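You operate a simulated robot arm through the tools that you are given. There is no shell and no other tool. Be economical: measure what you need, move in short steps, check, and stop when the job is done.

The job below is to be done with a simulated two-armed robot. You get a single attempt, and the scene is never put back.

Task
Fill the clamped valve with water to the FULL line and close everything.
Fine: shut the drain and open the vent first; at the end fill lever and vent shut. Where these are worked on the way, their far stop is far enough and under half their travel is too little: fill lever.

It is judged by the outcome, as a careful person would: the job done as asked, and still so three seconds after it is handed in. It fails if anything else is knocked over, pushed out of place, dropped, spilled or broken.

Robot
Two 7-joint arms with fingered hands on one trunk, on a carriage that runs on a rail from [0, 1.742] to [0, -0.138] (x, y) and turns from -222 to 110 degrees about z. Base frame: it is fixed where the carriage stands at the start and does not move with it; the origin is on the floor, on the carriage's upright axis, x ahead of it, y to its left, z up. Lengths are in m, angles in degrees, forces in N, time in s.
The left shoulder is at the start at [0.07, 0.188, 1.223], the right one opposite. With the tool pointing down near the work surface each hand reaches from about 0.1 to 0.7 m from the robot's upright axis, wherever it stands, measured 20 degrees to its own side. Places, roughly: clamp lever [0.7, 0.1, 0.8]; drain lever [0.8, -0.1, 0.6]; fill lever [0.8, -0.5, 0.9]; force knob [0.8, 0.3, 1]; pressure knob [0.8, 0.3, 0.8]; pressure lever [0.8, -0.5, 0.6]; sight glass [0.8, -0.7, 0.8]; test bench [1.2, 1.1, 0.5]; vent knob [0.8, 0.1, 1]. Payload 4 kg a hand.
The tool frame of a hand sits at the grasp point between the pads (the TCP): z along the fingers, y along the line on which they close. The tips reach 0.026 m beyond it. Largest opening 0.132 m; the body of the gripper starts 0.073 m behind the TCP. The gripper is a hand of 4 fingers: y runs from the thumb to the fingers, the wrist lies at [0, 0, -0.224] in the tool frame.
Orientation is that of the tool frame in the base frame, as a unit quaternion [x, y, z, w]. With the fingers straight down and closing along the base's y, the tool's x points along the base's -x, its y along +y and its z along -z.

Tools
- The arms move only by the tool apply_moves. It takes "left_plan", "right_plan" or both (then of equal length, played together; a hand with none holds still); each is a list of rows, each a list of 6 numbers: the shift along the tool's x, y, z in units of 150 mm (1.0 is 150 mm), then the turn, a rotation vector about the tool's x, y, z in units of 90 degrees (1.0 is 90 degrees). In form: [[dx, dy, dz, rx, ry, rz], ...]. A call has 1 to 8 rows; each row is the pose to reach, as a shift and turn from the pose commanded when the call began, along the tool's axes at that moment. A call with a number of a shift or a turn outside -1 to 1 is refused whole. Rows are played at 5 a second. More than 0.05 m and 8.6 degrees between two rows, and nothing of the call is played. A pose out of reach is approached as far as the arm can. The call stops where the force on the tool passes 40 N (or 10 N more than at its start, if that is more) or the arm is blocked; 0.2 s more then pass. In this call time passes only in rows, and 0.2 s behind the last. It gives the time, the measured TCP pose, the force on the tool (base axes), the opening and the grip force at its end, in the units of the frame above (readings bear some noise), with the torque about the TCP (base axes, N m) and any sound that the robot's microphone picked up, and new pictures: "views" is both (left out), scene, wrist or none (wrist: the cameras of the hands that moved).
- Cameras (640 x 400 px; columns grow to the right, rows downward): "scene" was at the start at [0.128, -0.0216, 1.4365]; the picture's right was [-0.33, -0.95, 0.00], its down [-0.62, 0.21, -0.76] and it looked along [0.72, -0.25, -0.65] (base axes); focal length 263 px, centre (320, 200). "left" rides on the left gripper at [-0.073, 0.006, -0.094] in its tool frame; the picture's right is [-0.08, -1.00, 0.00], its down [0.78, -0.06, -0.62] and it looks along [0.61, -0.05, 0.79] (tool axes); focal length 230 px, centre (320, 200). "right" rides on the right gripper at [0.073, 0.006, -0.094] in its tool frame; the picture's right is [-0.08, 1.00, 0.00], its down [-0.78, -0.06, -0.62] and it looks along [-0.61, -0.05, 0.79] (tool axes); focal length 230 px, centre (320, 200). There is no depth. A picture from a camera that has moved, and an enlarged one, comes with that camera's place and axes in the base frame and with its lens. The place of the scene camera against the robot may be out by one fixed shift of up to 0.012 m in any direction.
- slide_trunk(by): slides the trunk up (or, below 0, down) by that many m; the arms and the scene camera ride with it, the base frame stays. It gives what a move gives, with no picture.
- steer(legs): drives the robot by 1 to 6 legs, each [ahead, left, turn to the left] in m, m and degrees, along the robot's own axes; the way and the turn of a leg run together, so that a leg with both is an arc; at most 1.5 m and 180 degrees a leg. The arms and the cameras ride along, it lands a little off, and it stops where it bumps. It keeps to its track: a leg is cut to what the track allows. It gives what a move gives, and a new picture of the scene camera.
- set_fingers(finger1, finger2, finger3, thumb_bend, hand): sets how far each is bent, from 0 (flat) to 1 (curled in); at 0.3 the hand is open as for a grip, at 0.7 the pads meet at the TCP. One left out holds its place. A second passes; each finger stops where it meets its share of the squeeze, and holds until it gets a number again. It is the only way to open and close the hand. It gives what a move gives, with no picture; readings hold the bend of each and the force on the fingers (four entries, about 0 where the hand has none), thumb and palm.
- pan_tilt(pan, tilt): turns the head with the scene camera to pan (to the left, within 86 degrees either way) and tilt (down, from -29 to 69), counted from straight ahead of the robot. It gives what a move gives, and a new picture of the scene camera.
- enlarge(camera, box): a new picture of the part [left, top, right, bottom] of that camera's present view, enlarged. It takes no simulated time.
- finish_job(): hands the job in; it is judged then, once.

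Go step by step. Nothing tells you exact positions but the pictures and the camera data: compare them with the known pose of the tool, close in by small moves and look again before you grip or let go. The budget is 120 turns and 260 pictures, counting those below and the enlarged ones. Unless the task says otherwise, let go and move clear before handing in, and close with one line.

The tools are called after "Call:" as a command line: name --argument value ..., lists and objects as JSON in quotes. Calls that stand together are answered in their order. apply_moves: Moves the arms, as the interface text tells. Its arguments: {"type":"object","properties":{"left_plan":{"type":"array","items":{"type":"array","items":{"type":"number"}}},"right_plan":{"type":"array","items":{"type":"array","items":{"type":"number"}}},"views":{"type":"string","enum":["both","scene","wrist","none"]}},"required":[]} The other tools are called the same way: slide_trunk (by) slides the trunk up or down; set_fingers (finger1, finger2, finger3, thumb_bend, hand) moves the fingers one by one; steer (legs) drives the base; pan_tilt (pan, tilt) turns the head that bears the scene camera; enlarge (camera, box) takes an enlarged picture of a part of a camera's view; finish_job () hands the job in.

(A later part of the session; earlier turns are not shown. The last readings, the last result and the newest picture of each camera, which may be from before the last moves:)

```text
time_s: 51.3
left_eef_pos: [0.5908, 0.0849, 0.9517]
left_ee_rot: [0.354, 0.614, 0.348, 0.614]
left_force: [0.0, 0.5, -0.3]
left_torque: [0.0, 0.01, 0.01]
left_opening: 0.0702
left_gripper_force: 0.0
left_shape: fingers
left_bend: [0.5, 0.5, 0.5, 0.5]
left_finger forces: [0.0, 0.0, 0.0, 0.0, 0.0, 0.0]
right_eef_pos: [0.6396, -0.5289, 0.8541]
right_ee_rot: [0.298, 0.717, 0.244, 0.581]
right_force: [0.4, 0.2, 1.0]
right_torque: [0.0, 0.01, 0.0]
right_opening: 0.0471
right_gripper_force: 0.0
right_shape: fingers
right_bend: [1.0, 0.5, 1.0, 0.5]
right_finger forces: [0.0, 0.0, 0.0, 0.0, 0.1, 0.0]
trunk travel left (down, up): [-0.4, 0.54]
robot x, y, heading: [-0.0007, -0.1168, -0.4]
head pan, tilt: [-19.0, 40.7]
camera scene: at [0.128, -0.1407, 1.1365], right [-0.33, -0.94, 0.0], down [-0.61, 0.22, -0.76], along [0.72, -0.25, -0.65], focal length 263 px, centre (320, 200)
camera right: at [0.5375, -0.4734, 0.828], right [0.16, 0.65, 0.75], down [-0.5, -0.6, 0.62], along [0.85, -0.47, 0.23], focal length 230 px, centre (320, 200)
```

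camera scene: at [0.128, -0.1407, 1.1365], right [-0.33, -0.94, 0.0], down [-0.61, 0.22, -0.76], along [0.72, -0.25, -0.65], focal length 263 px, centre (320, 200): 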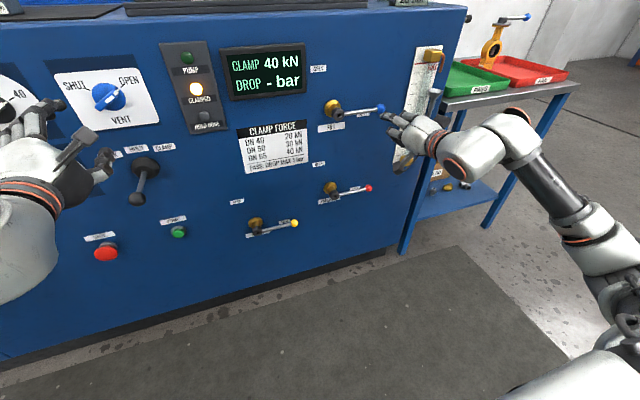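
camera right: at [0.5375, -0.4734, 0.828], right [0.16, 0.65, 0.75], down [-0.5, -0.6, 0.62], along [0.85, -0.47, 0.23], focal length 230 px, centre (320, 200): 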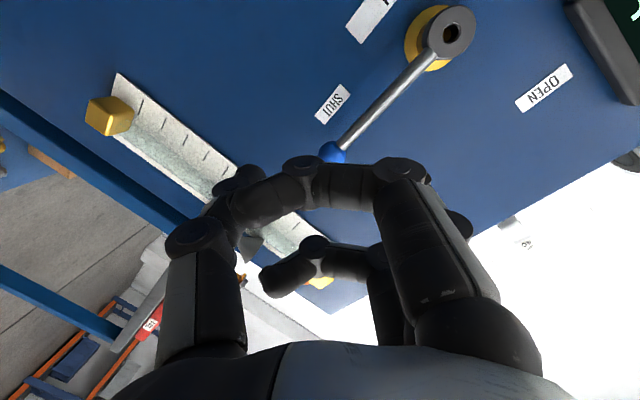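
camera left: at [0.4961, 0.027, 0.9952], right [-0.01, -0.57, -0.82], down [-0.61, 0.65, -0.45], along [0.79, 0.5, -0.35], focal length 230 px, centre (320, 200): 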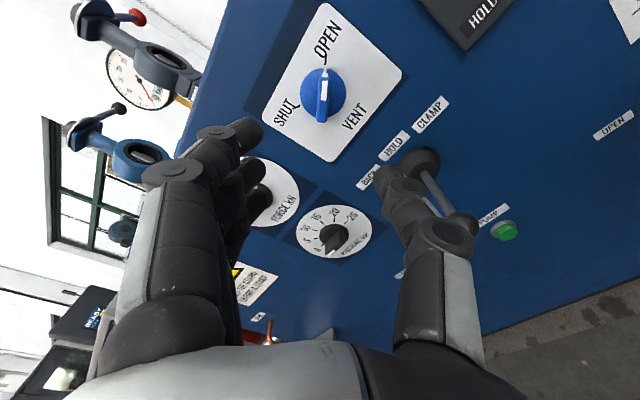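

The curled fingers would block a cage, so I'll use a closed fist as a pusher, as with the drain. Placing it under the fill lever near the ball.

Call:
set_fingers --hand "right" --finger1 0.7 --finger2 0.7 --finger3 0.7 --thumb_bend 0.7

Call:
apply_moves --right_plan '[[0.16, -0.16, 0.05, 0, 0, 0], [0.316, -0.32, 0.095, 0, 0, 0], [0.28, -0.28, 0.38, 0, 0, 0]]' --views "both"

```text
time_s: 52.3
left_eef_pos: [0.59, 0.0849, 0.9514]
left_ee_rot: [0.355, 0.613, 0.348, 0.614]
left_force: [-0.2, 0.6, -0.2]
left_torque: [-0.01, 0.01, 0.02]
left_opening: 0.0703
left_gripper_force: 0.0
left_shape: fingers
left_bend: [0.5, 0.5, 0.5, 0.5]
left_finger forces: [0.0, 0.1, 0.0, 0.0, 0.0, 0.0]
right_eef_pos: [0.6385, -0.5265, 0.8548]
right_ee_rot: [0.298, 0.717, 0.244, 0.581]
right_force: [0.2, 0.0, 0.1]
right_torque: [0.04, -0.03, -0.01]
right_opening: 0.0141
right_gripper_force: 0.1
right_shape: fingers
right_bend: [0.7, 0.7, 0.7, 0.7]
right_finger forces: [0.0, 0.0, 0.0, 0.0, 0.1, 0.0]
trunk travel left (down, up): [-0.4, 0.54]
robot x, y, heading: [0.0006, -0.1191, -0.6]
head pan, tilt: [-19.0, 40.7]
```

```text
time_s: 53.1
left_eef_pos: [0.5913, 0.0864, 0.9511]
left_ee_rot: [0.354, 0.614, 0.348, 0.613]
left_force: [0.9, 0.0, -0.2]
left_torque: [0.0, 0.02, 0.01]
left_opening: 0.0702
left_gripper_force: 0.0
left_shape: fingers
left_bend: [0.5, 0.5, 0.5, 0.5]
left_finger forces: [0.0, 0.0, 0.1, 0.0, 0.0, 0.1]
right_eef_pos: [0.6814, -0.526, 0.7853]
right_ee_rot: [0.297, 0.718, 0.243, 0.581]
right_force: [0.3, -1.0, -0.4]
right_torque: [-0.01, 0.03, 0.05]
right_opening: 0.0141
right_gripper_force: 0.1
right_shape: fingers
right_bend: [0.7, 0.7, 0.7, 0.7]
right_finger forces: [0.0, 0.1, 0.1, 0.0, 0.0, 0.0]
trunk travel left (down, up): [-0.4, 0.54]
robot x, y, heading: [0.0012, -0.1192, -0.2]
head pan, tilt: [-19.0, 40.7]
camera scene: at [0.1285, -0.1396, 1.1364], right [-0.33, -0.94, 0.0], down [-0.62, 0.22, -0.76], along [0.71, -0.25, -0.65], focal length 263 px, centre (320, 200)
camera right: at [0.5809, -0.4714, 0.7589], right [0.16, 0.65, 0.75], down [-0.5, -0.6, 0.63], along [0.85, -0.47, 0.23], focal length 230 px, centre (320, 200)
```

scene: 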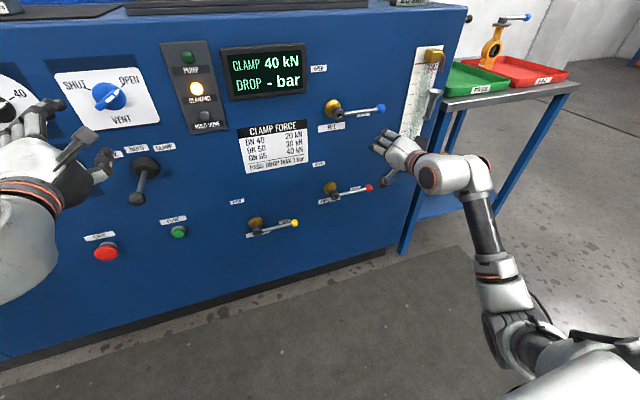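
right: 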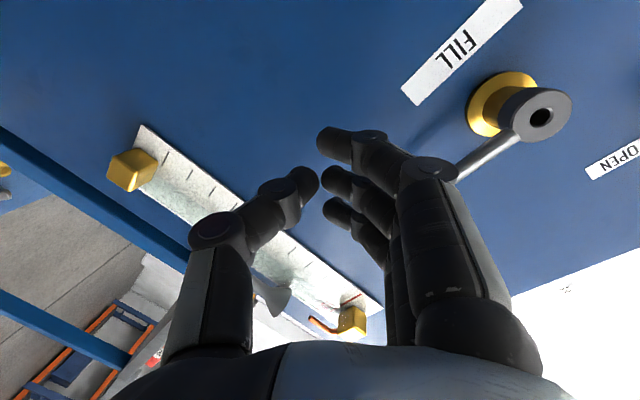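

Call:
apply_moves --right_plan '[[0, 0, 0.18, 0, 0, 0], [-0.01, 0.01, 0.36, 0, 0, 0]]' --views "both"

Call:
enlarge --camera "scene" --box '[300, 30, 480, 190]'

```text
time_s: 53.7
left_eef_pos: [0.5904, 0.0856, 0.9521]
left_ee_rot: [0.355, 0.613, 0.349, 0.613]
left_force: [1.3, -0.5, -0.1]
left_torque: [0.01, 0.0, -0.01]
left_opening: 0.07
left_gripper_force: 0.1
left_shape: fingers
left_bend: [0.5, 0.5, 0.5, 0.5]
left_finger forces: [0.0, 0.0, 0.0, 0.1, 0.0, 0.1]
right_eef_pos: [0.7353, -0.527, 0.7763]
right_ee_rot: [0.297, 0.717, 0.244, 0.581]
right_force: [-0.6, 0.3, -0.4]
right_torque: [0.02, -0.01, -0.03]
right_opening: 0.0144
right_gripper_force: 0.1
right_shape: fingers
right_bend: [0.7, 0.7, 0.7, 0.7]
right_finger forces: [0.0, 0.1, 0.0, 0.1, 0.0, 0.0]
trunk travel left (down, up): [-0.4, 0.54]
robot x, y, heading: [-0.0008, -0.1186, -0.4]
head pan, tilt: [-19.0, 40.7]
camera scene: at [0.128, -0.1402, 1.1365], right [-0.33, -0.94, 0.0], down [-0.61, 0.22, -0.76], along [0.72, -0.25, -0.65], focal length 263 px, centre (320, 200)
camera right: at [0.6347, -0.472, 0.7501], right [0.15, 0.65, 0.75], down [-0.5, -0.6, 0.63], along [0.85, -0.47, 0.23], focal length 230 px, centre (320, 200)
```

scene: 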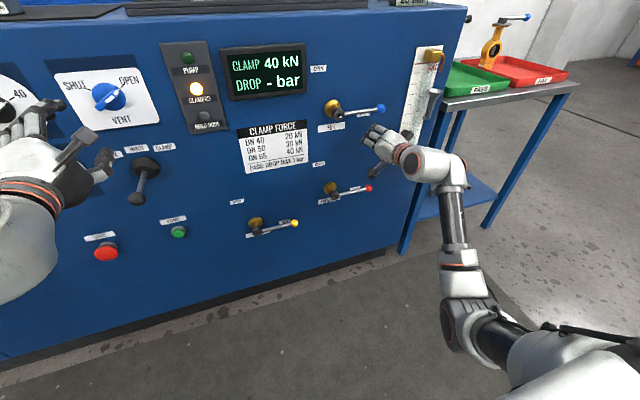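
right: 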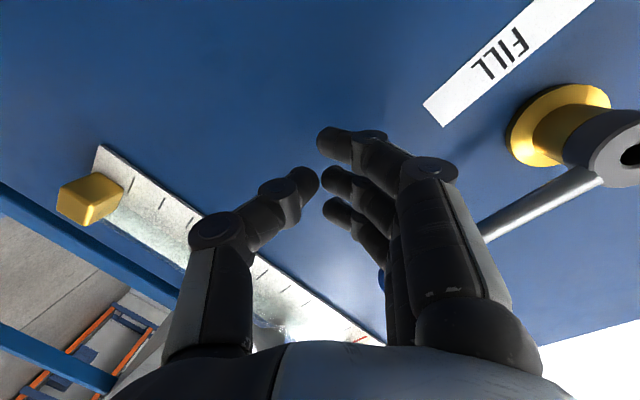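

```text
2.50 times, centred on (390, 110) of scene
camera zoom: at [0.128, -0.1402, 1.1365], right [-0.33, -0.94, 0.0], down [-0.61, 0.22, -0.76], along [0.72, -0.25, -0.65], focal length 658 px, centre (145, 425)
```

zoom: 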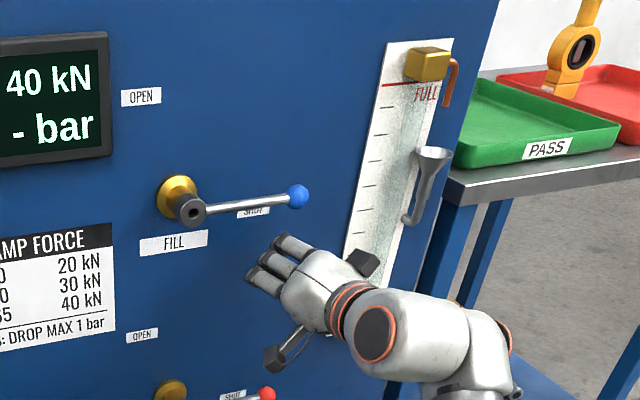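

Pushing the fill lever up now, first part of the arc.

Call:
apply_moves --right_plan '[[-0.183, 0.186, -0.055, 0, 0, 0], [-0.31, 0.28, -0.09, 0, 0, 0], [-0.418, 0.367, -0.117, 0, 0, 0]]' --views "both"

Call:
enlarge --camera "scene" --box '[300, 30, 480, 190]'

```text
time_s: 54.5
left_eef_pos: [0.5896, 0.0849, 0.953]
left_ee_rot: [0.354, 0.614, 0.348, 0.614]
left_force: [-0.3, -0.1, -0.2]
left_torque: [0.02, -0.01, -0.01]
left_opening: 0.07
left_gripper_force: 0.1
left_shape: fingers
left_bend: [0.5, 0.5, 0.5, 0.5]
left_finger forces: [0.0, 0.1, 0.0, 0.1, 0.1, 0.0]
right_eef_pos: [0.7359, -0.5323, 0.862]
right_ee_rot: [0.298, 0.717, 0.242, 0.582]
right_force: [-0.3, 0.2, -0.9]
right_torque: [-0.03, 0.02, -0.03]
right_opening: 0.0139
right_gripper_force: 0.0
right_shape: fingers
right_bend: [0.7, 0.7, 0.7, 0.7]
right_finger forces: [0.0, 0.1, 0.9, 0.0, 0.0, 0.0]
trunk travel left (down, up): [-0.4, 0.54]
robot x, y, heading: [-0.0006, -0.1183, -0.5]
head pan, tilt: [-19.0, 40.7]
camera scene: at [0.1278, -0.1404, 1.1365], right [-0.33, -0.94, 0.0], down [-0.61, 0.22, -0.76], along [0.72, -0.25, -0.65], focal length 263 px, centre (320, 200)
camera right: at [0.6348, -0.4784, 0.8355], right [0.15, 0.65, 0.75], down [-0.5, -0.6, 0.62], along [0.85, -0.47, 0.23], focal length 230 px, centre (320, 200)
```

scene: 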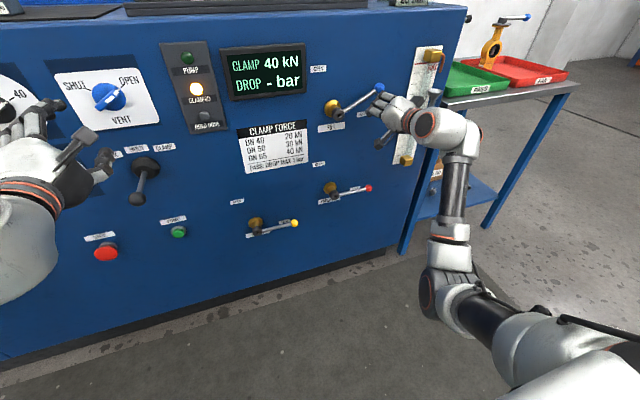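
right: 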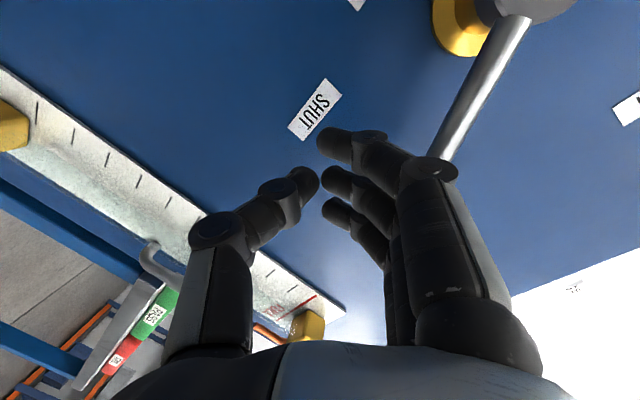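

```text
2.50 times, centred on (390, 110) of scene
camera zoom: at [0.1278, -0.1404, 1.1365], right [-0.33, -0.94, 0.0], down [-0.61, 0.22, -0.76], along [0.72, -0.25, -0.65], focal length 658 px, centre (145, 425)
```

zoom: 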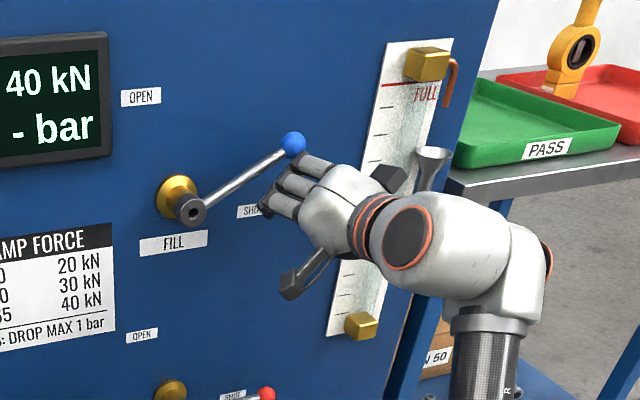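

Call:
apply_moves --right_plan '[[-0.1, 0.177, -0.04, 0, 0, 0], [-0.134, 0.354, -0.072, 0, 0, 0], [-0.116, 0.601, -0.107, 0, 0, 0], [-0.076, 0.731, -0.12, 0, 0, 0], [-0.024, 0.783, -0.12, 0, 0, 0]]' --views "wrist"

Call:
enlarge --camera "scene" --box '[300, 30, 480, 190]'

```text
time_s: 55.7
left_eef_pos: [0.5895, 0.0849, 0.9525]
left_ee_rot: [0.353, 0.613, 0.35, 0.614]
left_force: [-0.8, 0.6, 0.7]
left_torque: [0.04, 0.0, 0.0]
left_opening: 0.07
left_gripper_force: 0.0
left_shape: fingers
left_bend: [0.5, 0.5, 0.5, 0.5]
left_finger forces: [0.0, 0.0, 0.0, 0.0, 0.0, 0.0]
right_eef_pos: [0.7354, -0.4534, 0.951]
right_ee_rot: [0.298, 0.716, 0.243, 0.582]
right_force: [-4.6, -5.1, 2.5]
right_torque: [0.04, 0.0, 0.12]
right_opening: 0.0111
right_gripper_force: 3.2
right_shape: fingers
right_bend: [0.71, 0.7, 0.7, 0.7]
right_finger forces: [6.8, 0.0, 0.0, 0.1, 0.0, 0.0]
trunk travel left (down, up): [-0.4, 0.54]
robot x, y, heading: [0.0001, -0.1202, -0.4]
head pan, tilt: [-19.0, 40.7]
camera right: at [0.6338, -0.3987, 0.9238], right [0.15, 0.65, 0.75], down [-0.5, -0.6, 0.62], along [0.85, -0.47, 0.23], focal length 230 px, centre (320, 200)
```

right: 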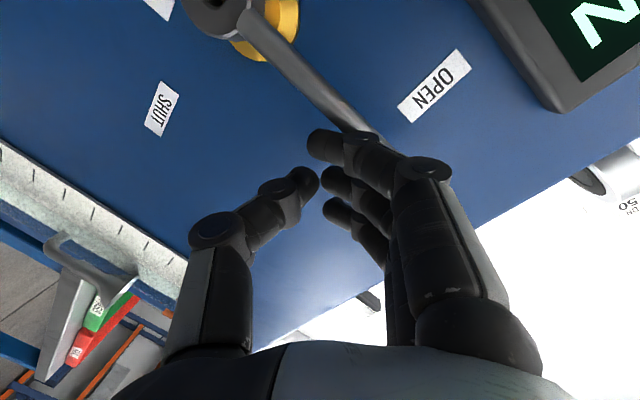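

```text
2.50 times, centred on (390, 110) of scene
camera zoom: at [0.1269, -0.1413, 1.1367], right [-0.33, -0.94, 0.0], down [-0.61, 0.22, -0.76], along [0.72, -0.25, -0.65], focal length 658 px, centre (145, 425)
```

zoom: 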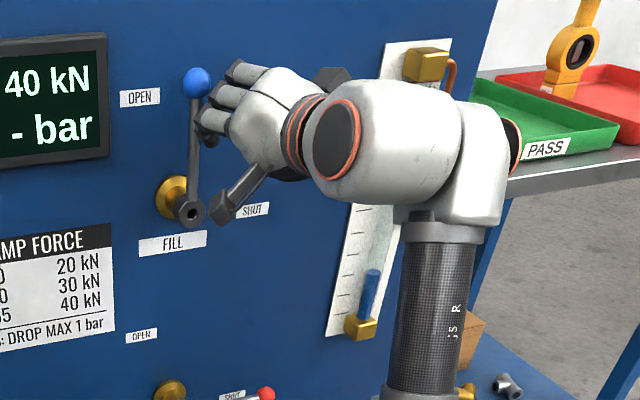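

The lever is fully open and water is rising quickly, so I'll move the fist to the other side of the lever now.

Call:
apply_moves --right_plan '[[0.039, -0.038, -0.261, 0, 0, 0], [0.257, 0.167, -0.293, 0, 0, 0], [0.437, 0.365, -0.227, 0, 0, 0], [0.406, 0.396, -0.018, 0, 0, 0]]' --views "both"

Call:
enlarge --camera "scene" --box '[300, 30, 480, 190]'

```text
time_s: 56.7
left_eef_pos: [0.5915, 0.0862, 0.9522]
left_ee_rot: [0.355, 0.614, 0.348, 0.613]
left_force: [0.2, -0.1, -0.6]
left_torque: [0.0, -0.02, 0.01]
left_opening: 0.07
left_gripper_force: 0.1
left_shape: fingers
left_bend: [0.5, 0.5, 0.5, 0.5]
left_finger forces: [0.0, 0.0, 0.0, 0.1, 0.0, 0.0]
right_eef_pos: [0.7321, -0.3671, 0.9485]
right_ee_rot: [0.299, 0.717, 0.244, 0.581]
right_force: [0.2, 0.0, -0.6]
right_torque: [0.02, -0.01, -0.01]
right_opening: 0.0142
right_gripper_force: 0.0
right_shape: fingers
right_bend: [0.7, 0.7, 0.7, 0.7]
right_finger forces: [0.1, 0.1, 0.1, 0.0, 0.0, 0.0]
trunk travel left (down, up): [-0.4, 0.54]
robot x, y, heading: [-0.0016, -0.1176, -0.5]
head pan, tilt: [-19.0, 40.7]
camera scene: at [0.1283, -0.1403, 1.1364], right [-0.33, -0.94, 0.0], down [-0.62, 0.22, -0.76], along [0.71, -0.25, -0.65], focal length 263 px, centre (320, 200)
camera right: at [0.6309, -0.3129, 0.921], right [0.16, 0.65, 0.75], down [-0.5, -0.6, 0.63], along [0.85, -0.47, 0.23], focal length 230 px, centre (320, 200)
```

scene: 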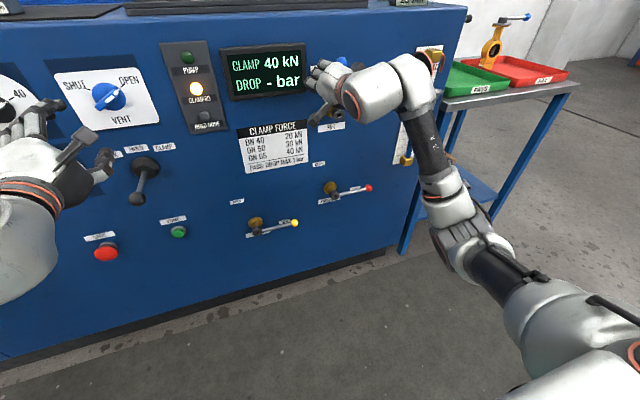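
right: 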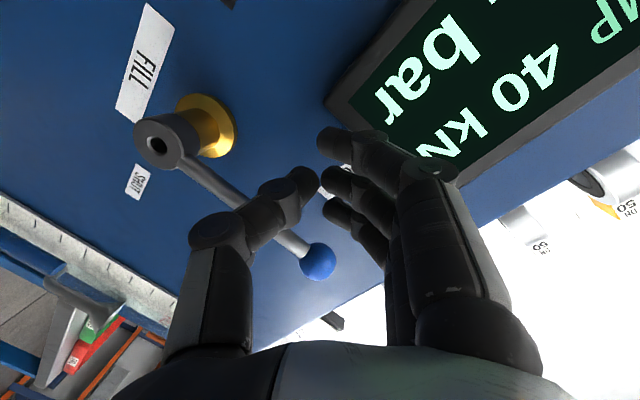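

```text
2.50 times, centred on (390, 110) of scene
camera zoom: at [0.1283, -0.1403, 1.1364], right [-0.33, -0.94, 0.0], down [-0.62, 0.22, -0.76], along [0.71, -0.25, -0.65], focal length 658 px, centre (145, 425)
```

zoom: 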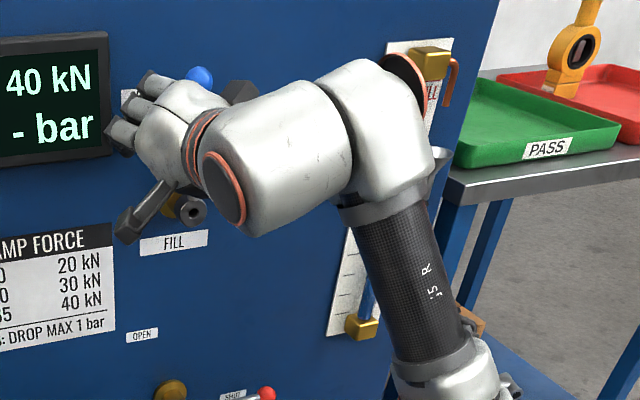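

Call:
enlarge --camera "scene" --box '[420, 40, 450, 80]'

Call:
enlarge --camera "right" --box '[0, 180, 200, 380]'

Call:
enlarge --camera "scene" --box '[385, 110, 425, 175]'

```text
10.00 times, centred on (435, 60) of scene
camera zoom: at [0.1283, -0.1403, 1.1364], right [-0.33, -0.94, 0.0], down [-0.62, 0.22, -0.76], along [0.71, -0.25, -0.65], focal length 2630 px, centre (-830, 1600)
```

zoom: 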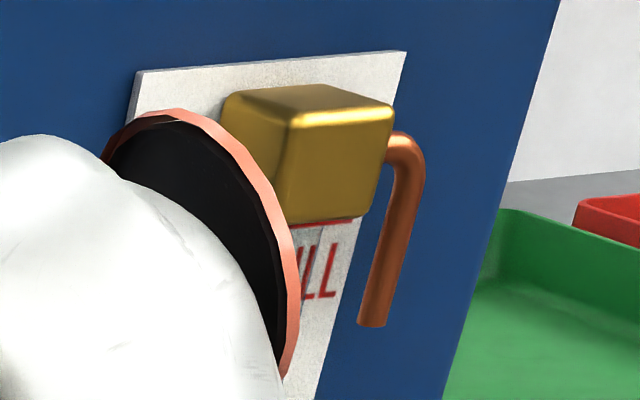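

```text
2.00 times, centred on (100, 280) of right
camera zoom: at [0.6309, -0.3129, 0.921], right [0.16, 0.65, 0.75], down [-0.5, -0.6, 0.63], along [0.85, -0.47, 0.23], focal length 460 px, centre (760, 40)
```

zoom: 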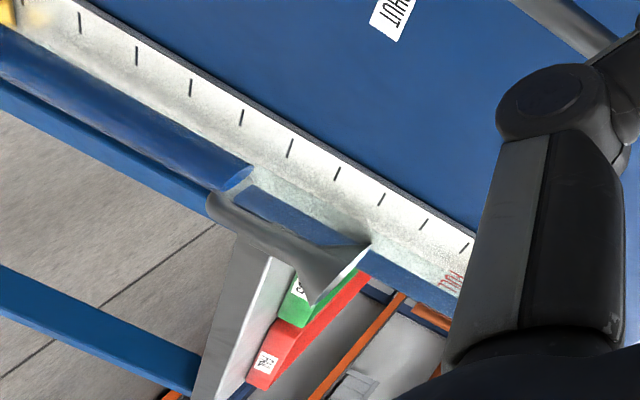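

```text
6.15 times, centred on (405, 142) of scene
camera zoom: at [0.1283, -0.1403, 1.1364], right [-0.33, -0.94, 0.0], down [-0.62, 0.22, -0.76], along [0.71, -0.25, -0.65], focal length 1619 px, centre (-203, 554)
```

zoom: 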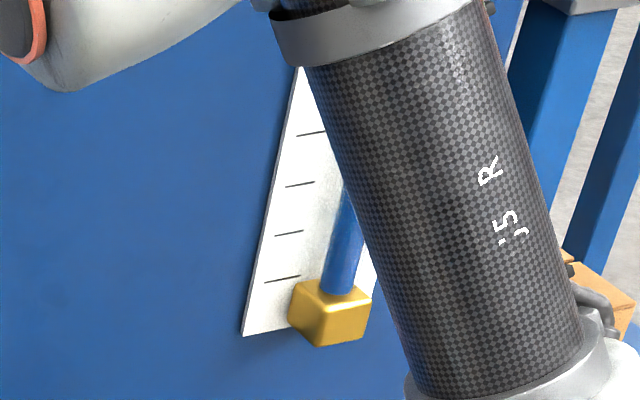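

The wrist view shows the water at about tick 4 of 10, rising under 2 ticks a second. I'll ease toward contact and wait about a second, then check again.

Call:
apply_moves --right_plan '[[0, -0.01, 0, 0, 0, 0], [0, -0.01, 0, 0, 0, 0], [0, -0.01, 0, 0, 0, 0], [0, -0.01, 0, 0, 0, 0]]' --views "none"

Call:
enlarge --camera "right" --box '[0, 180, 200, 380]'

```text
time_s: 57.7
left_eef_pos: [0.5903, 0.086, 0.9529]
left_ee_rot: [0.354, 0.613, 0.349, 0.614]
left_force: [0.6, 0.3, -0.2]
left_torque: [-0.03, 0.05, 0.02]
left_opening: 0.0699
left_gripper_force: 0.1
left_shape: fingers
left_bend: [0.5, 0.5, 0.5, 0.5]
left_finger forces: [0.0, 0.1, 0.0, 0.0, 0.0, 0.1]
right_eef_pos: [0.731, -0.3673, 0.9485]
right_ee_rot: [0.296, 0.717, 0.244, 0.582]
right_force: [0.1, 0.7, 0.0]
right_torque: [0.0, 0.01, 0.01]
right_opening: 0.0141
right_gripper_force: 0.1
right_shape: fingers
right_bend: [0.7, 0.7, 0.7, 0.7]
right_finger forces: [0.0, 0.0, 0.0, 0.1, 0.1, 0.0]
trunk travel left (down, up): [-0.4, 0.54]
robot x, y, heading: [0.0016, -0.1164, -0.3]
head pan, tilt: [-19.0, 40.7]
```

```text
2.00 times, centred on (100, 280) of right
camera zoom: at [0.6308, -0.3139, 0.9212], right [0.15, 0.65, 0.75], down [-0.5, -0.6, 0.62], along [0.85, -0.47, 0.23], focal length 460 px, centre (760, 40)
```

zoom: 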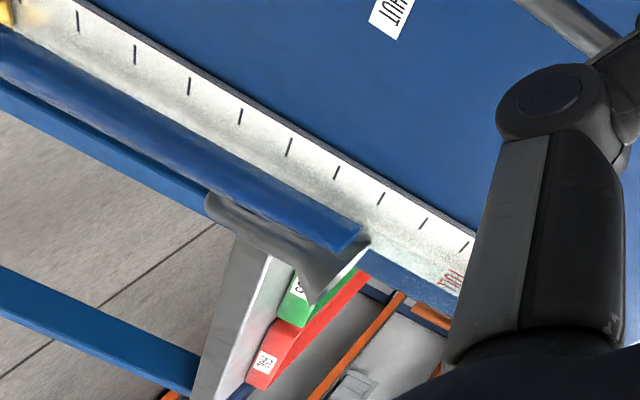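

Level is around tick 7 rising about 2.5 ticks/s, so I'll start closing now to about half, then check.

Call:
apply_moves --right_plan '[[-0.199, -0.159, -0.006, 0, 0, 0], [-0.369, -0.319, -0.008, 0, 0, 0], [-0.474, -0.497, 0.002, 0, 0, 0]]' --views "both"

Call:
enlarge --camera "scene" --box '[400, 30, 460, 100]'

Call:
enlarge --camera "right" --box '[0, 180, 240, 380]'

```text
time_s: 58.5
left_eef_pos: [0.5907, 0.0847, 0.9521]
left_ee_rot: [0.354, 0.614, 0.348, 0.614]
left_force: [0.9, -0.5, 0.0]
left_torque: [-0.02, 0.0, -0.01]
left_opening: 0.0701
left_gripper_force: 0.1
left_shape: fingers
left_bend: [0.5, 0.5, 0.5, 0.5]
left_finger forces: [0.0, 0.0, 0.1, 0.1, 0.0, 0.1]
right_eef_pos: [0.7314, -0.472, 0.9444]
right_ee_rot: [0.298, 0.717, 0.243, 0.581]
right_force: [0.3, 0.4, -0.1]
right_torque: [0.04, -0.01, 0.06]
right_opening: 0.0135
right_gripper_force: 0.2
right_shape: fingers
right_bend: [0.7, 0.7, 0.7, 0.7]
right_finger forces: [0.1, 0.1, 0.0, 0.0, 0.8, 0.1]
trunk travel left (down, up): [-0.4, 0.54]
robot x, y, heading: [0.0002, -0.1145, -0.6]
head pan, tilt: [-19.0, 40.7]
camera scene: at [0.1279, -0.1407, 1.1365], right [-0.33, -0.94, 0.0], down [-0.61, 0.22, -0.76], along [0.72, -0.25, -0.65], focal length 263 px, centre (320, 200)
camera right: at [0.6309, -0.4173, 0.9184], right [0.15, 0.65, 0.75], down [-0.5, -0.6, 0.62], along [0.85, -0.47, 0.23], focal length 230 px, centre (320, 200)
```

scene: 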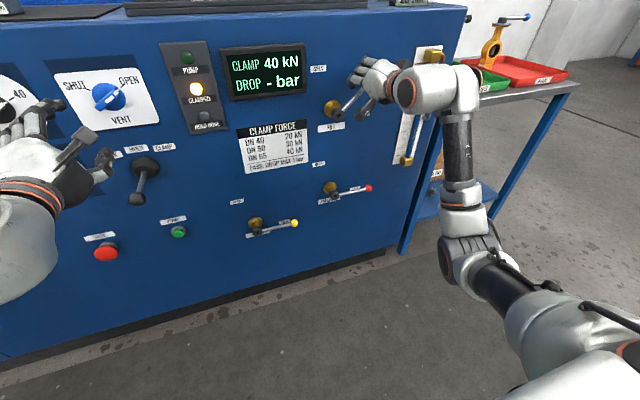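
right: 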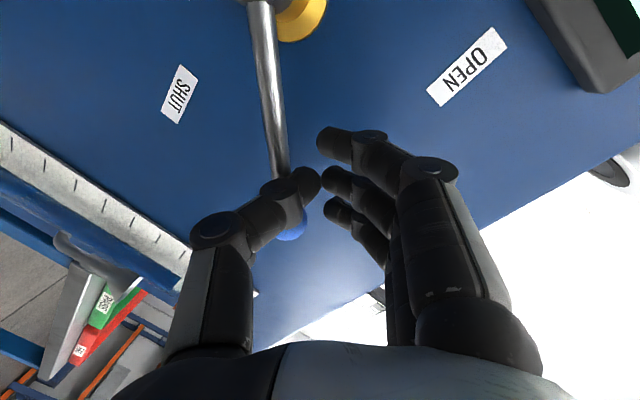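

```text
5.71 times, centred on (430, 65) of scene
camera zoom: at [0.1279, -0.1407, 1.1365], right [-0.33, -0.94, 0.0], down [-0.61, 0.22, -0.76], along [0.72, -0.25, -0.65], focal length 1503 px, centre (-309, 971)
```

zoom: 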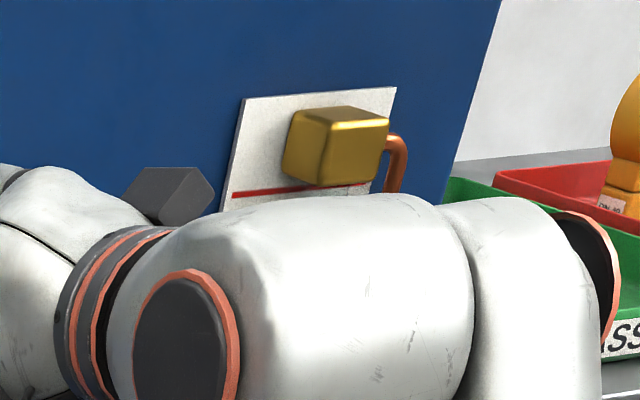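

```text
2.00 times, centred on (120, 280) of right
camera zoom: at [0.6309, -0.4173, 0.9184], right [0.15, 0.65, 0.75], down [-0.5, -0.6, 0.62], along [0.85, -0.47, 0.23], focal length 460 px, centre (720, 40)
```

zoom: 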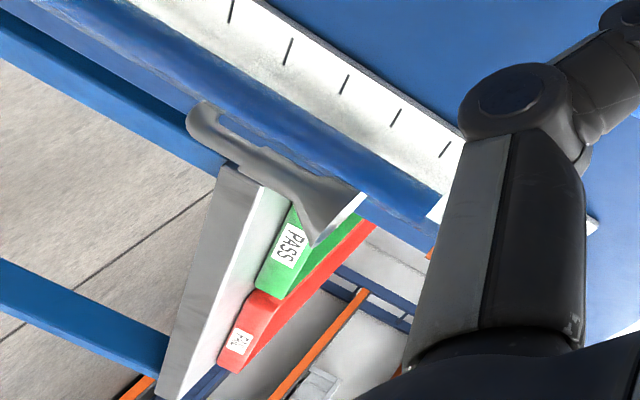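

Level is roughly 3 cm below FULL with the lever half shut. I'll close fully now, then inspect clear of the arm and top up if needed.

Call:
apply_moves --right_plan '[[-0.037, -0.303, 0.04, 0, 0, 0], [0.047, -0.559, 0.09, 0, 0, 0], [0.111, -0.625, 0.11, 0, 0, 0]]' --views "both"

Call:
enlarge --camera "scene" --box '[320, 30, 480, 170]'

```text
time_s: 59.3
left_eef_pos: [0.5862, 0.0859, 0.9555]
left_ee_rot: [0.352, 0.612, 0.349, 0.617]
left_force: [0.4, 0.0, -0.1]
left_torque: [0.0, -0.01, 0.03]
left_opening: 0.0699
left_gripper_force: 0.0
left_shape: fingers
left_bend: [0.5, 0.5, 0.5, 0.5]
left_finger forces: [0.0, 0.0, 0.1, 0.1, 0.1, 0.0]
right_eef_pos: [0.7286, -0.527, 0.8758]
right_ee_rot: [0.297, 0.711, 0.244, 0.589]
right_force: [-7.8, -8.5, 36.9]
right_torque: [0.68, -0.69, -0.08]
right_opening: 0.0167
right_gripper_force: 21.4
right_shape: fingers
right_bend: [0.67, 0.68, 0.7, 0.74]
right_finger forces: [28.6, 0.1, 0.0, 0.0, 12.8, 0.0]
trunk travel left (down, up): [-0.4, 0.54]
robot x, y, heading: [-0.001, -0.1151, -0.5]
head pan, tilt: [-19.0, 40.7]
camera scene: at [0.1224, -0.1395, 1.138], right [-0.33, -0.94, 0.0], down [-0.61, 0.22, -0.76], along [0.72, -0.25, -0.65], focal length 263 px, centre (320, 200)
camera right: at [0.6273, -0.4726, 0.847], right [0.14, 0.65, 0.75], down [-0.51, -0.6, 0.62], along [0.85, -0.47, 0.25], focal length 230 px, centre (320, 200)
```

scene: 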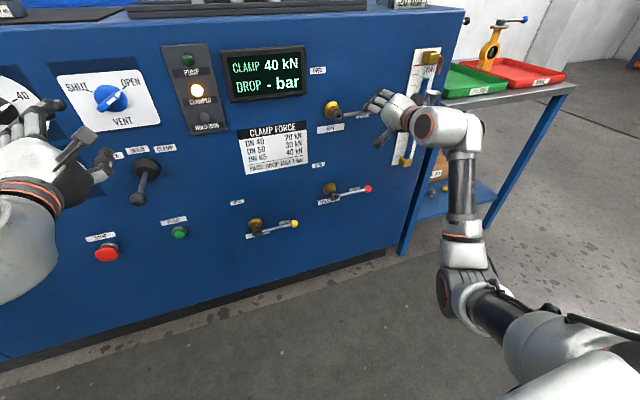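
right: 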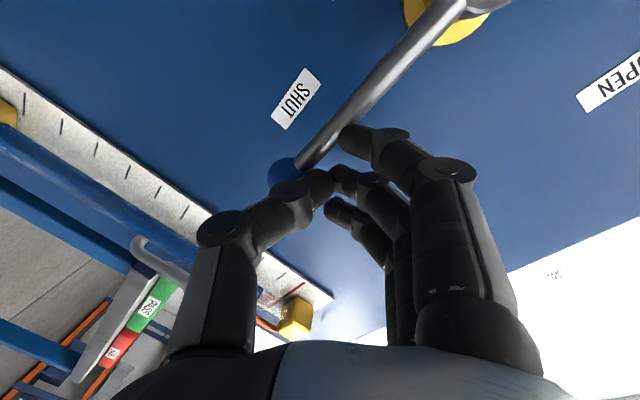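

```text
2.86 times, centred on (400, 100) of scene
camera zoom: at [0.1224, -0.1395, 1.138], right [-0.33, -0.94, 0.0], down [-0.61, 0.22, -0.76], along [0.72, -0.25, -0.65], focal length 752 px, centre (91, 486)
```

zoom: 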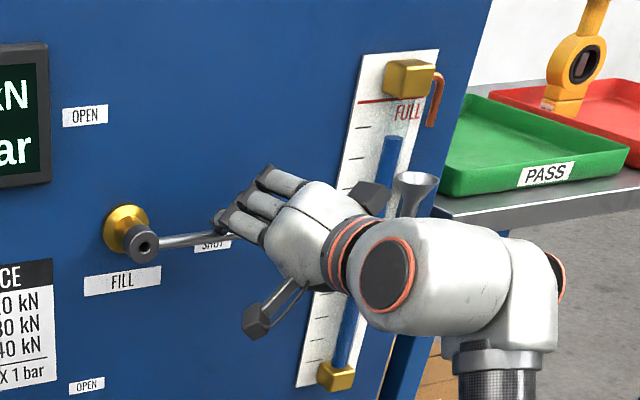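

The fill lever is shut again and the water stands about one tick (≈28 mm) below FULL. I'll move the fist back underneath for a short, small top-up opening.

Call:
apply_moves --right_plan '[[-0.082, 0.083, -0.093, 0, 0, 0], [0.049, -0.048, -0.326, 0, 0, 0], [0.255, -0.257, -0.265, 0, 0, 0], [0.457, -0.461, -0.204, 0, 0, 0], [0.413, -0.417, 0.09, 0, 0, 0]]' --views "wrist"

Call:
enlarge --camera "scene" --box '[310, 30, 470, 170]'

Call:
enlarge --camera "scene" --box '[405, 40, 445, 90]'

```text
time_s: 60.5
left_eef_pos: [0.5909, 0.0862, 0.9515]
left_ee_rot: [0.356, 0.613, 0.348, 0.613]
left_force: [-0.9, -0.2, 0.5]
left_torque: [0.03, 0.01, 0.01]
left_opening: 0.0701
left_gripper_force: 0.1
left_shape: fingers
left_bend: [0.5, 0.5, 0.5, 0.5]
left_finger forces: [0.0, 0.0, 0.0, 0.1, 0.0, 0.0]
right_eef_pos: [0.73, -0.5261, 0.7762]
right_ee_rot: [0.298, 0.717, 0.242, 0.582]
right_force: [1.5, 0.4, 0.3]
right_torque: [-0.03, 0.03, 0.02]
right_opening: 0.0141
right_gripper_force: 0.0
right_shape: fingers
right_bend: [0.7, 0.7, 0.7, 0.7]
right_finger forces: [0.0, 0.0, 0.0, 0.0, 0.1, 0.0]
trunk travel left (down, up): [-0.4, 0.54]
robot x, y, heading: [-0.0007, -0.115, -0.3]
head pan, tilt: [-19.0, 40.7]
camera right: at [0.6274, -0.4711, 0.7496], right [0.16, 0.65, 0.75], down [-0.5, -0.6, 0.63], along [0.85, -0.47, 0.23], focal length 230 px, centre (320, 200)
```

right: 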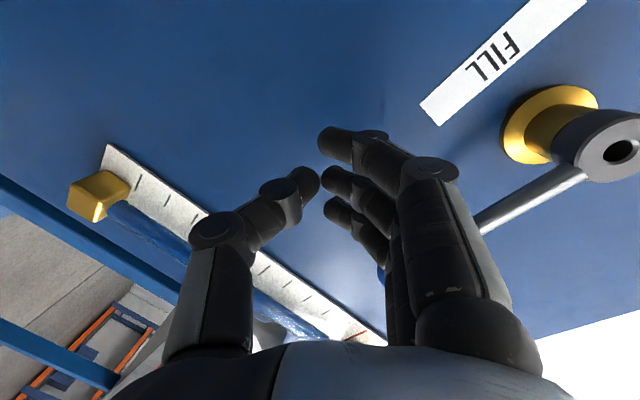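

```text
2.86 times, centred on (390, 100) of scene
camera zoom: at [0.1281, -0.1399, 1.1364], right [-0.33, -0.94, 0.0], down [-0.62, 0.22, -0.76], along [0.72, -0.25, -0.65], focal length 752 px, centre (120, 486)
```

zoom: 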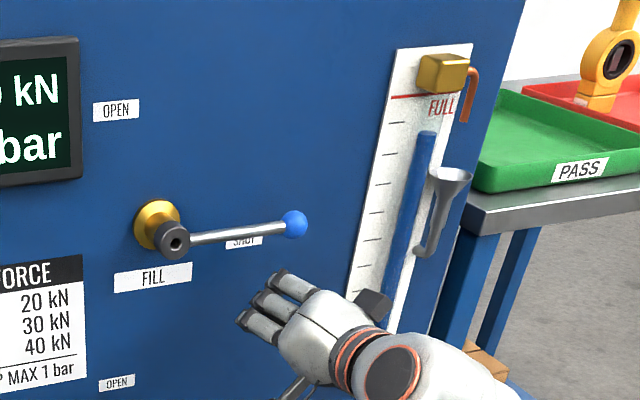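

```text
8.00 times, centred on (425, 65) of scene
camera zoom: at [0.1281, -0.1399, 1.1364], right [-0.33, -0.94, 0.0], down [-0.62, 0.22, -0.76], along [0.72, -0.25, -0.65], focal length 2104 px, centre (-520, 1280)
```

zoom: 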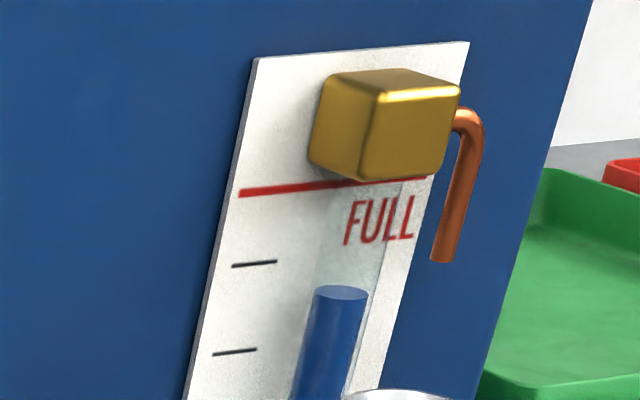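

Level stands clearly ~1 tick under FULL and steady. Cracking the lever to about 20° for a slow top-up.

Call:
apply_moves --right_plan '[[-0.17, 0.134, -0.045, 0, 0, 0], [-0.338, 0.267, -0.09, 0, 0, 0]]' --views "none"

Call:
enlarge --camera "scene" --box '[310, 30, 470, 170]'

Call:
enlarge --camera "scene" --box '[405, 40, 445, 90]'

```text
time_s: 61.1
left_eef_pos: [0.5892, 0.0864, 0.9523]
left_ee_rot: [0.354, 0.613, 0.349, 0.614]
left_force: [-0.3, 0.1, 0.1]
left_torque: [-0.01, 0.02, 0.03]
left_opening: 0.0702
left_gripper_force: 0.0
left_shape: fingers
left_bend: [0.5, 0.5, 0.5, 0.5]
left_finger forces: [0.0, 0.1, 0.0, 0.0, 0.0, 0.0]
right_eef_pos: [0.7281, -0.5321, 0.8425]
right_ee_rot: [0.297, 0.717, 0.244, 0.581]
right_force: [-2.6, 4.1, -2.5]
right_torque: [-0.19, -0.08, 0.09]
right_opening: 0.0139
right_gripper_force: 3.2
right_shape: fingers
right_bend: [0.7, 0.7, 0.69, 0.7]
right_finger forces: [0.1, 0.1, 6.2, 0.0, 0.1, 0.0]
trunk travel left (down, up): [-0.4, 0.54]
robot x, y, heading: [0.0002, -0.118, -0.3]
head pan, tilt: [-19.0, 40.7]
```

```text
2.86 times, centred on (390, 100) of scene
camera zoom: at [0.1276, -0.1395, 1.1365], right [-0.33, -0.94, 0.0], down [-0.61, 0.22, -0.76], along [0.72, -0.25, -0.65], focal length 752 px, centre (120, 486)
```

zoom: 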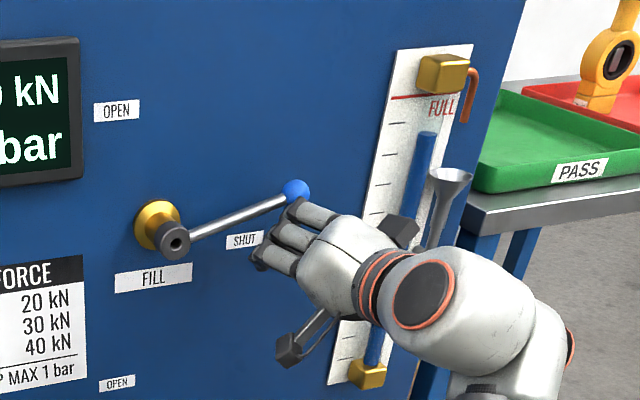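

```text
8.00 times, centred on (425, 65) of scene
camera zoom: at [0.1276, -0.1395, 1.1365], right [-0.33, -0.94, 0.0], down [-0.61, 0.22, -0.76], along [0.72, -0.25, -0.65], focal length 2104 px, centre (-520, 1280)
```

zoom: 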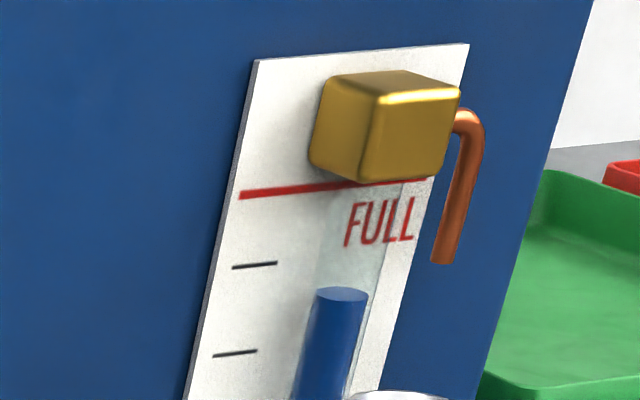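

Lever at ~20° with no visible rise yet. Hold briefly to see whether it flows.

Call:
apply_moves --right_plan '[[0, 0, 0, 0, 0, 0], [0, 0, 0, 0, 0, 0]]' --views "none"

Call:
enlarge --camera "scene" --box '[405, 40, 445, 90]'

```text
time_s: 61.7
left_eef_pos: [0.5907, 0.0856, 0.9539]
left_ee_rot: [0.355, 0.614, 0.348, 0.613]
left_force: [-0.4, 0.1, 0.2]
left_torque: [-0.02, -0.02, 0.0]
left_opening: 0.0697
left_gripper_force: 0.0
left_shape: fingers
left_bend: [0.5, 0.5, 0.5, 0.5]
left_finger forces: [0.0, 0.0, 0.1, 0.1, 0.0, 0.0]
right_eef_pos: [0.7288, -0.5339, 0.843]
right_ee_rot: [0.298, 0.717, 0.243, 0.582]
right_force: [-1.8, 1.7, -2.3]
right_torque: [-0.08, -0.01, 0.03]
right_opening: 0.0139
right_gripper_force: 1.5
right_shape: fingers
right_bend: [0.7, 0.7, 0.7, 0.7]
right_finger forces: [0.0, 0.0, 3.2, 0.1, 0.1, 0.1]
trunk travel left (down, up): [-0.4, 0.54]
robot x, y, heading: [0.0015, -0.1209, -0.3]
head pan, tilt: [-19.0, 40.7]
```

```text
8.00 times, centred on (425, 65) of scene
camera zoom: at [0.1279, -0.1403, 1.1365], right [-0.33, -0.94, 0.0], down [-0.61, 0.22, -0.76], along [0.72, -0.25, -0.65], focal length 2104 px, centre (-520, 1280)
```

zoom: 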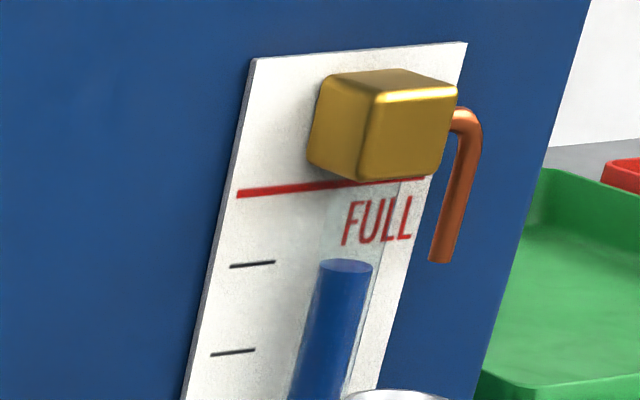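

It flows at ~47 zoom-pixels/s, with about 62 to go. I'll do one brief hold, swap sides and close in a single call.

Call:
apply_moves --right_plan '[[0, 0, 0, 0, 0, 0], [0.068, -0.067, -0.293, 0, 0, 0], [-0.067, 0.211, -0.355, 0, 0, 0], [-0.226, 0.468, -0.417, 0, 0, 0], [-0.294, 0.535, -0.123, 0, 0, 0], [-0.168, 0.293, -0.068, 0, 0, 0], [-0.081, 0.158, -0.035, 0, 0, 0]]' --views "wrist"

Call:
enlarge --camera "scene" --box '[310, 30, 470, 170]'

Call:
enlarge --camera "scene" --box '[405, 40, 445, 90]'

```text
time_s: 63.3
left_eef_pos: [0.5873, 0.0844, 0.9553]
left_ee_rot: [0.354, 0.612, 0.35, 0.615]
left_force: [-0.2, -0.5, 0.5]
left_torque: [0.0, 0.02, 0.0]
left_opening: 0.07
left_gripper_force: 0.0
left_shape: fingers
left_bend: [0.5, 0.5, 0.5, 0.5]
left_finger forces: [0.0, 0.0, 0.1, 0.0, 0.0, 0.0]
right_eef_pos: [0.7243, -0.5256, 0.8766]
right_ee_rot: [0.297, 0.712, 0.244, 0.587]
right_force: [-3.5, -7.2, 26.2]
right_torque: [0.53, -0.65, -0.23]
right_opening: 0.0198
right_gripper_force: 14.9
right_shape: fingers
right_bend: [0.62, 0.69, 0.7, 0.73]
right_finger forces: [18.7, 0.1, 0.0, 0.1, 10.2, 0.1]
trunk travel left (down, up): [-0.4, 0.54]
robot x, y, heading: [0.0033, -0.1192, -0.6]
head pan, tilt: [-19.0, 40.7]
camera right: at [0.6233, -0.4704, 0.8475], right [0.15, 0.65, 0.75], down [-0.51, -0.6, 0.62], along [0.85, -0.47, 0.24], focal length 230 px, centre (320, 200)
```

right: 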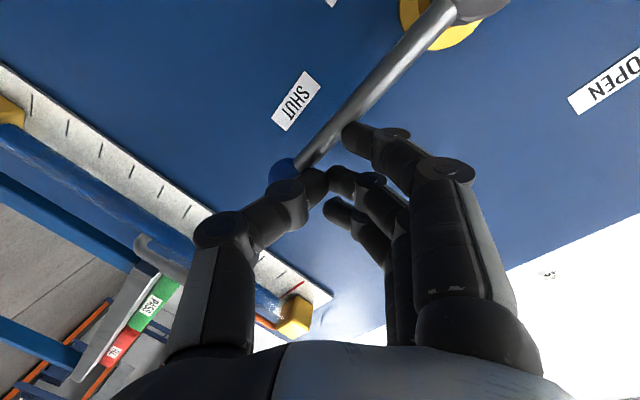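

```text
2.86 times, centred on (390, 100) of scene
camera zoom: at [0.1241, -0.1398, 1.1377], right [-0.33, -0.94, 0.0], down [-0.61, 0.22, -0.76], along [0.72, -0.25, -0.65], focal length 752 px, centre (120, 486)
```

zoom: 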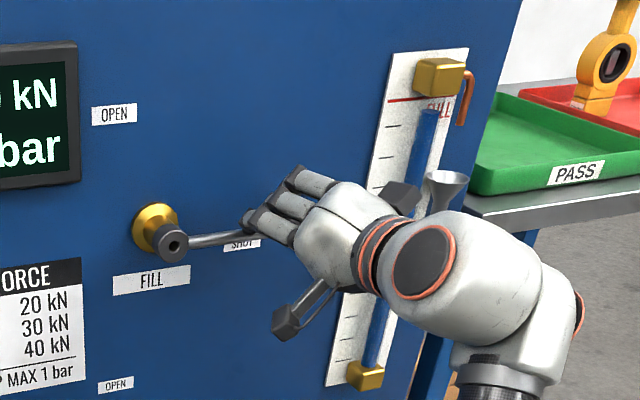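

```text
8.00 times, centred on (425, 65) of scene
camera zoom: at [0.1241, -0.1398, 1.1377], right [-0.33, -0.94, 0.0], down [-0.61, 0.22, -0.76], along [0.72, -0.25, -0.65], focal length 2104 px, centre (-520, 1280)
```

zoom: 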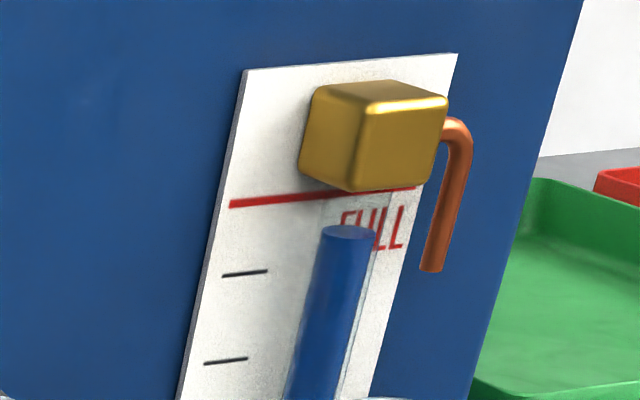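

Call:
enlarge --camera "right" --box '[240, 250, 340, 350]'

```text
4.00 times, centred on (290, 300) of right
camera zoom: at [0.6233, -0.4704, 0.8475], right [0.15, 0.65, 0.75], down [-0.51, -0.6, 0.62], along [0.85, -0.47, 0.24], focal length 920 px, centre (440, -200)
```

zoom: 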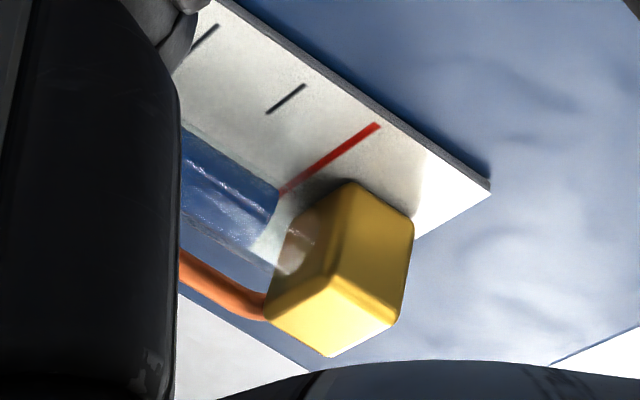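

Still about 6 mm below FULL. I'll go underneath again for a very small (~10°) opening.

Call:
apply_moves --right_plan '[[-0.082, 0.083, -0.093, 0, 0, 0], [0.045, -0.044, -0.3, 0, 0, 0], [0.256, -0.257, -0.237, 0, 0, 0], [0.458, -0.461, -0.177, 0, 0, 0], [0.413, -0.417, 0.123, 0, 0, 0]]' --views "none"

Call:
enlarge --camera "scene" --box '[405, 40, 445, 90]'

Call:
enlarge --camera "scene" --box '[310, 30, 470, 170]'

```text
time_s: 64.5
left_eef_pos: [0.5904, 0.0854, 0.9521]
left_ee_rot: [0.355, 0.614, 0.348, 0.613]
left_force: [0.4, -1.2, -0.2]
left_torque: [0.02, 0.0, 0.01]
left_opening: 0.07
left_gripper_force: 0.0
left_shape: fingers
left_bend: [0.5, 0.5, 0.5, 0.5]
left_finger forces: [0.0, 0.0, 0.0, 0.0, 0.1, 0.0]
right_eef_pos: [0.7287, -0.5228, 0.7778]
right_ee_rot: [0.298, 0.717, 0.244, 0.581]
right_force: [0.5, 0.1, -0.1]
right_torque: [0.03, 0.05, -0.03]
right_opening: 0.0141
right_gripper_force: 0.1
right_shape: fingers
right_bend: [0.7, 0.7, 0.7, 0.7]
right_finger forces: [0.1, 0.1, 0.0, 0.0, 0.0, 0.0]
trunk travel left (down, up): [-0.4, 0.54]
robot x, y, heading: [0.002, -0.1184, -0.3]
head pan, tilt: [-19.0, 40.7]
```

```text
8.00 times, centred on (425, 65) of scene
camera zoom: at [0.1281, -0.14, 1.1364], right [-0.33, -0.94, 0.0], down [-0.62, 0.22, -0.76], along [0.72, -0.25, -0.65], focal length 2104 px, centre (-520, 1280)
```

zoom: 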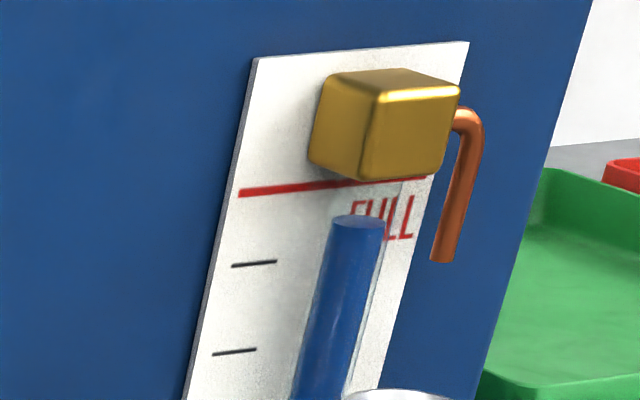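

```text
2.86 times, centred on (390, 100) of scene
camera zoom: at [0.1281, -0.14, 1.1364], right [-0.33, -0.94, 0.0], down [-0.62, 0.22, -0.76], along [0.72, -0.25, -0.65], focal length 752 px, centre (120, 486)
```

zoom: 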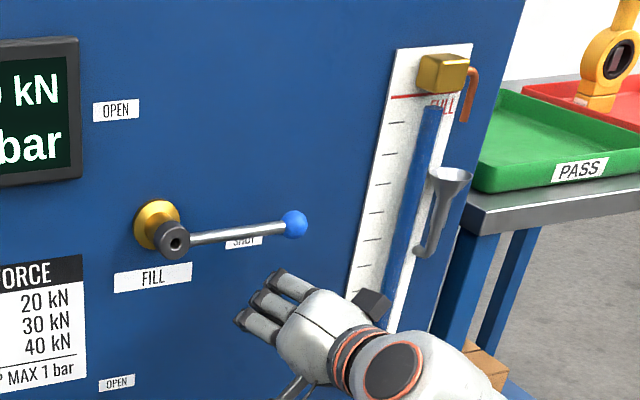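

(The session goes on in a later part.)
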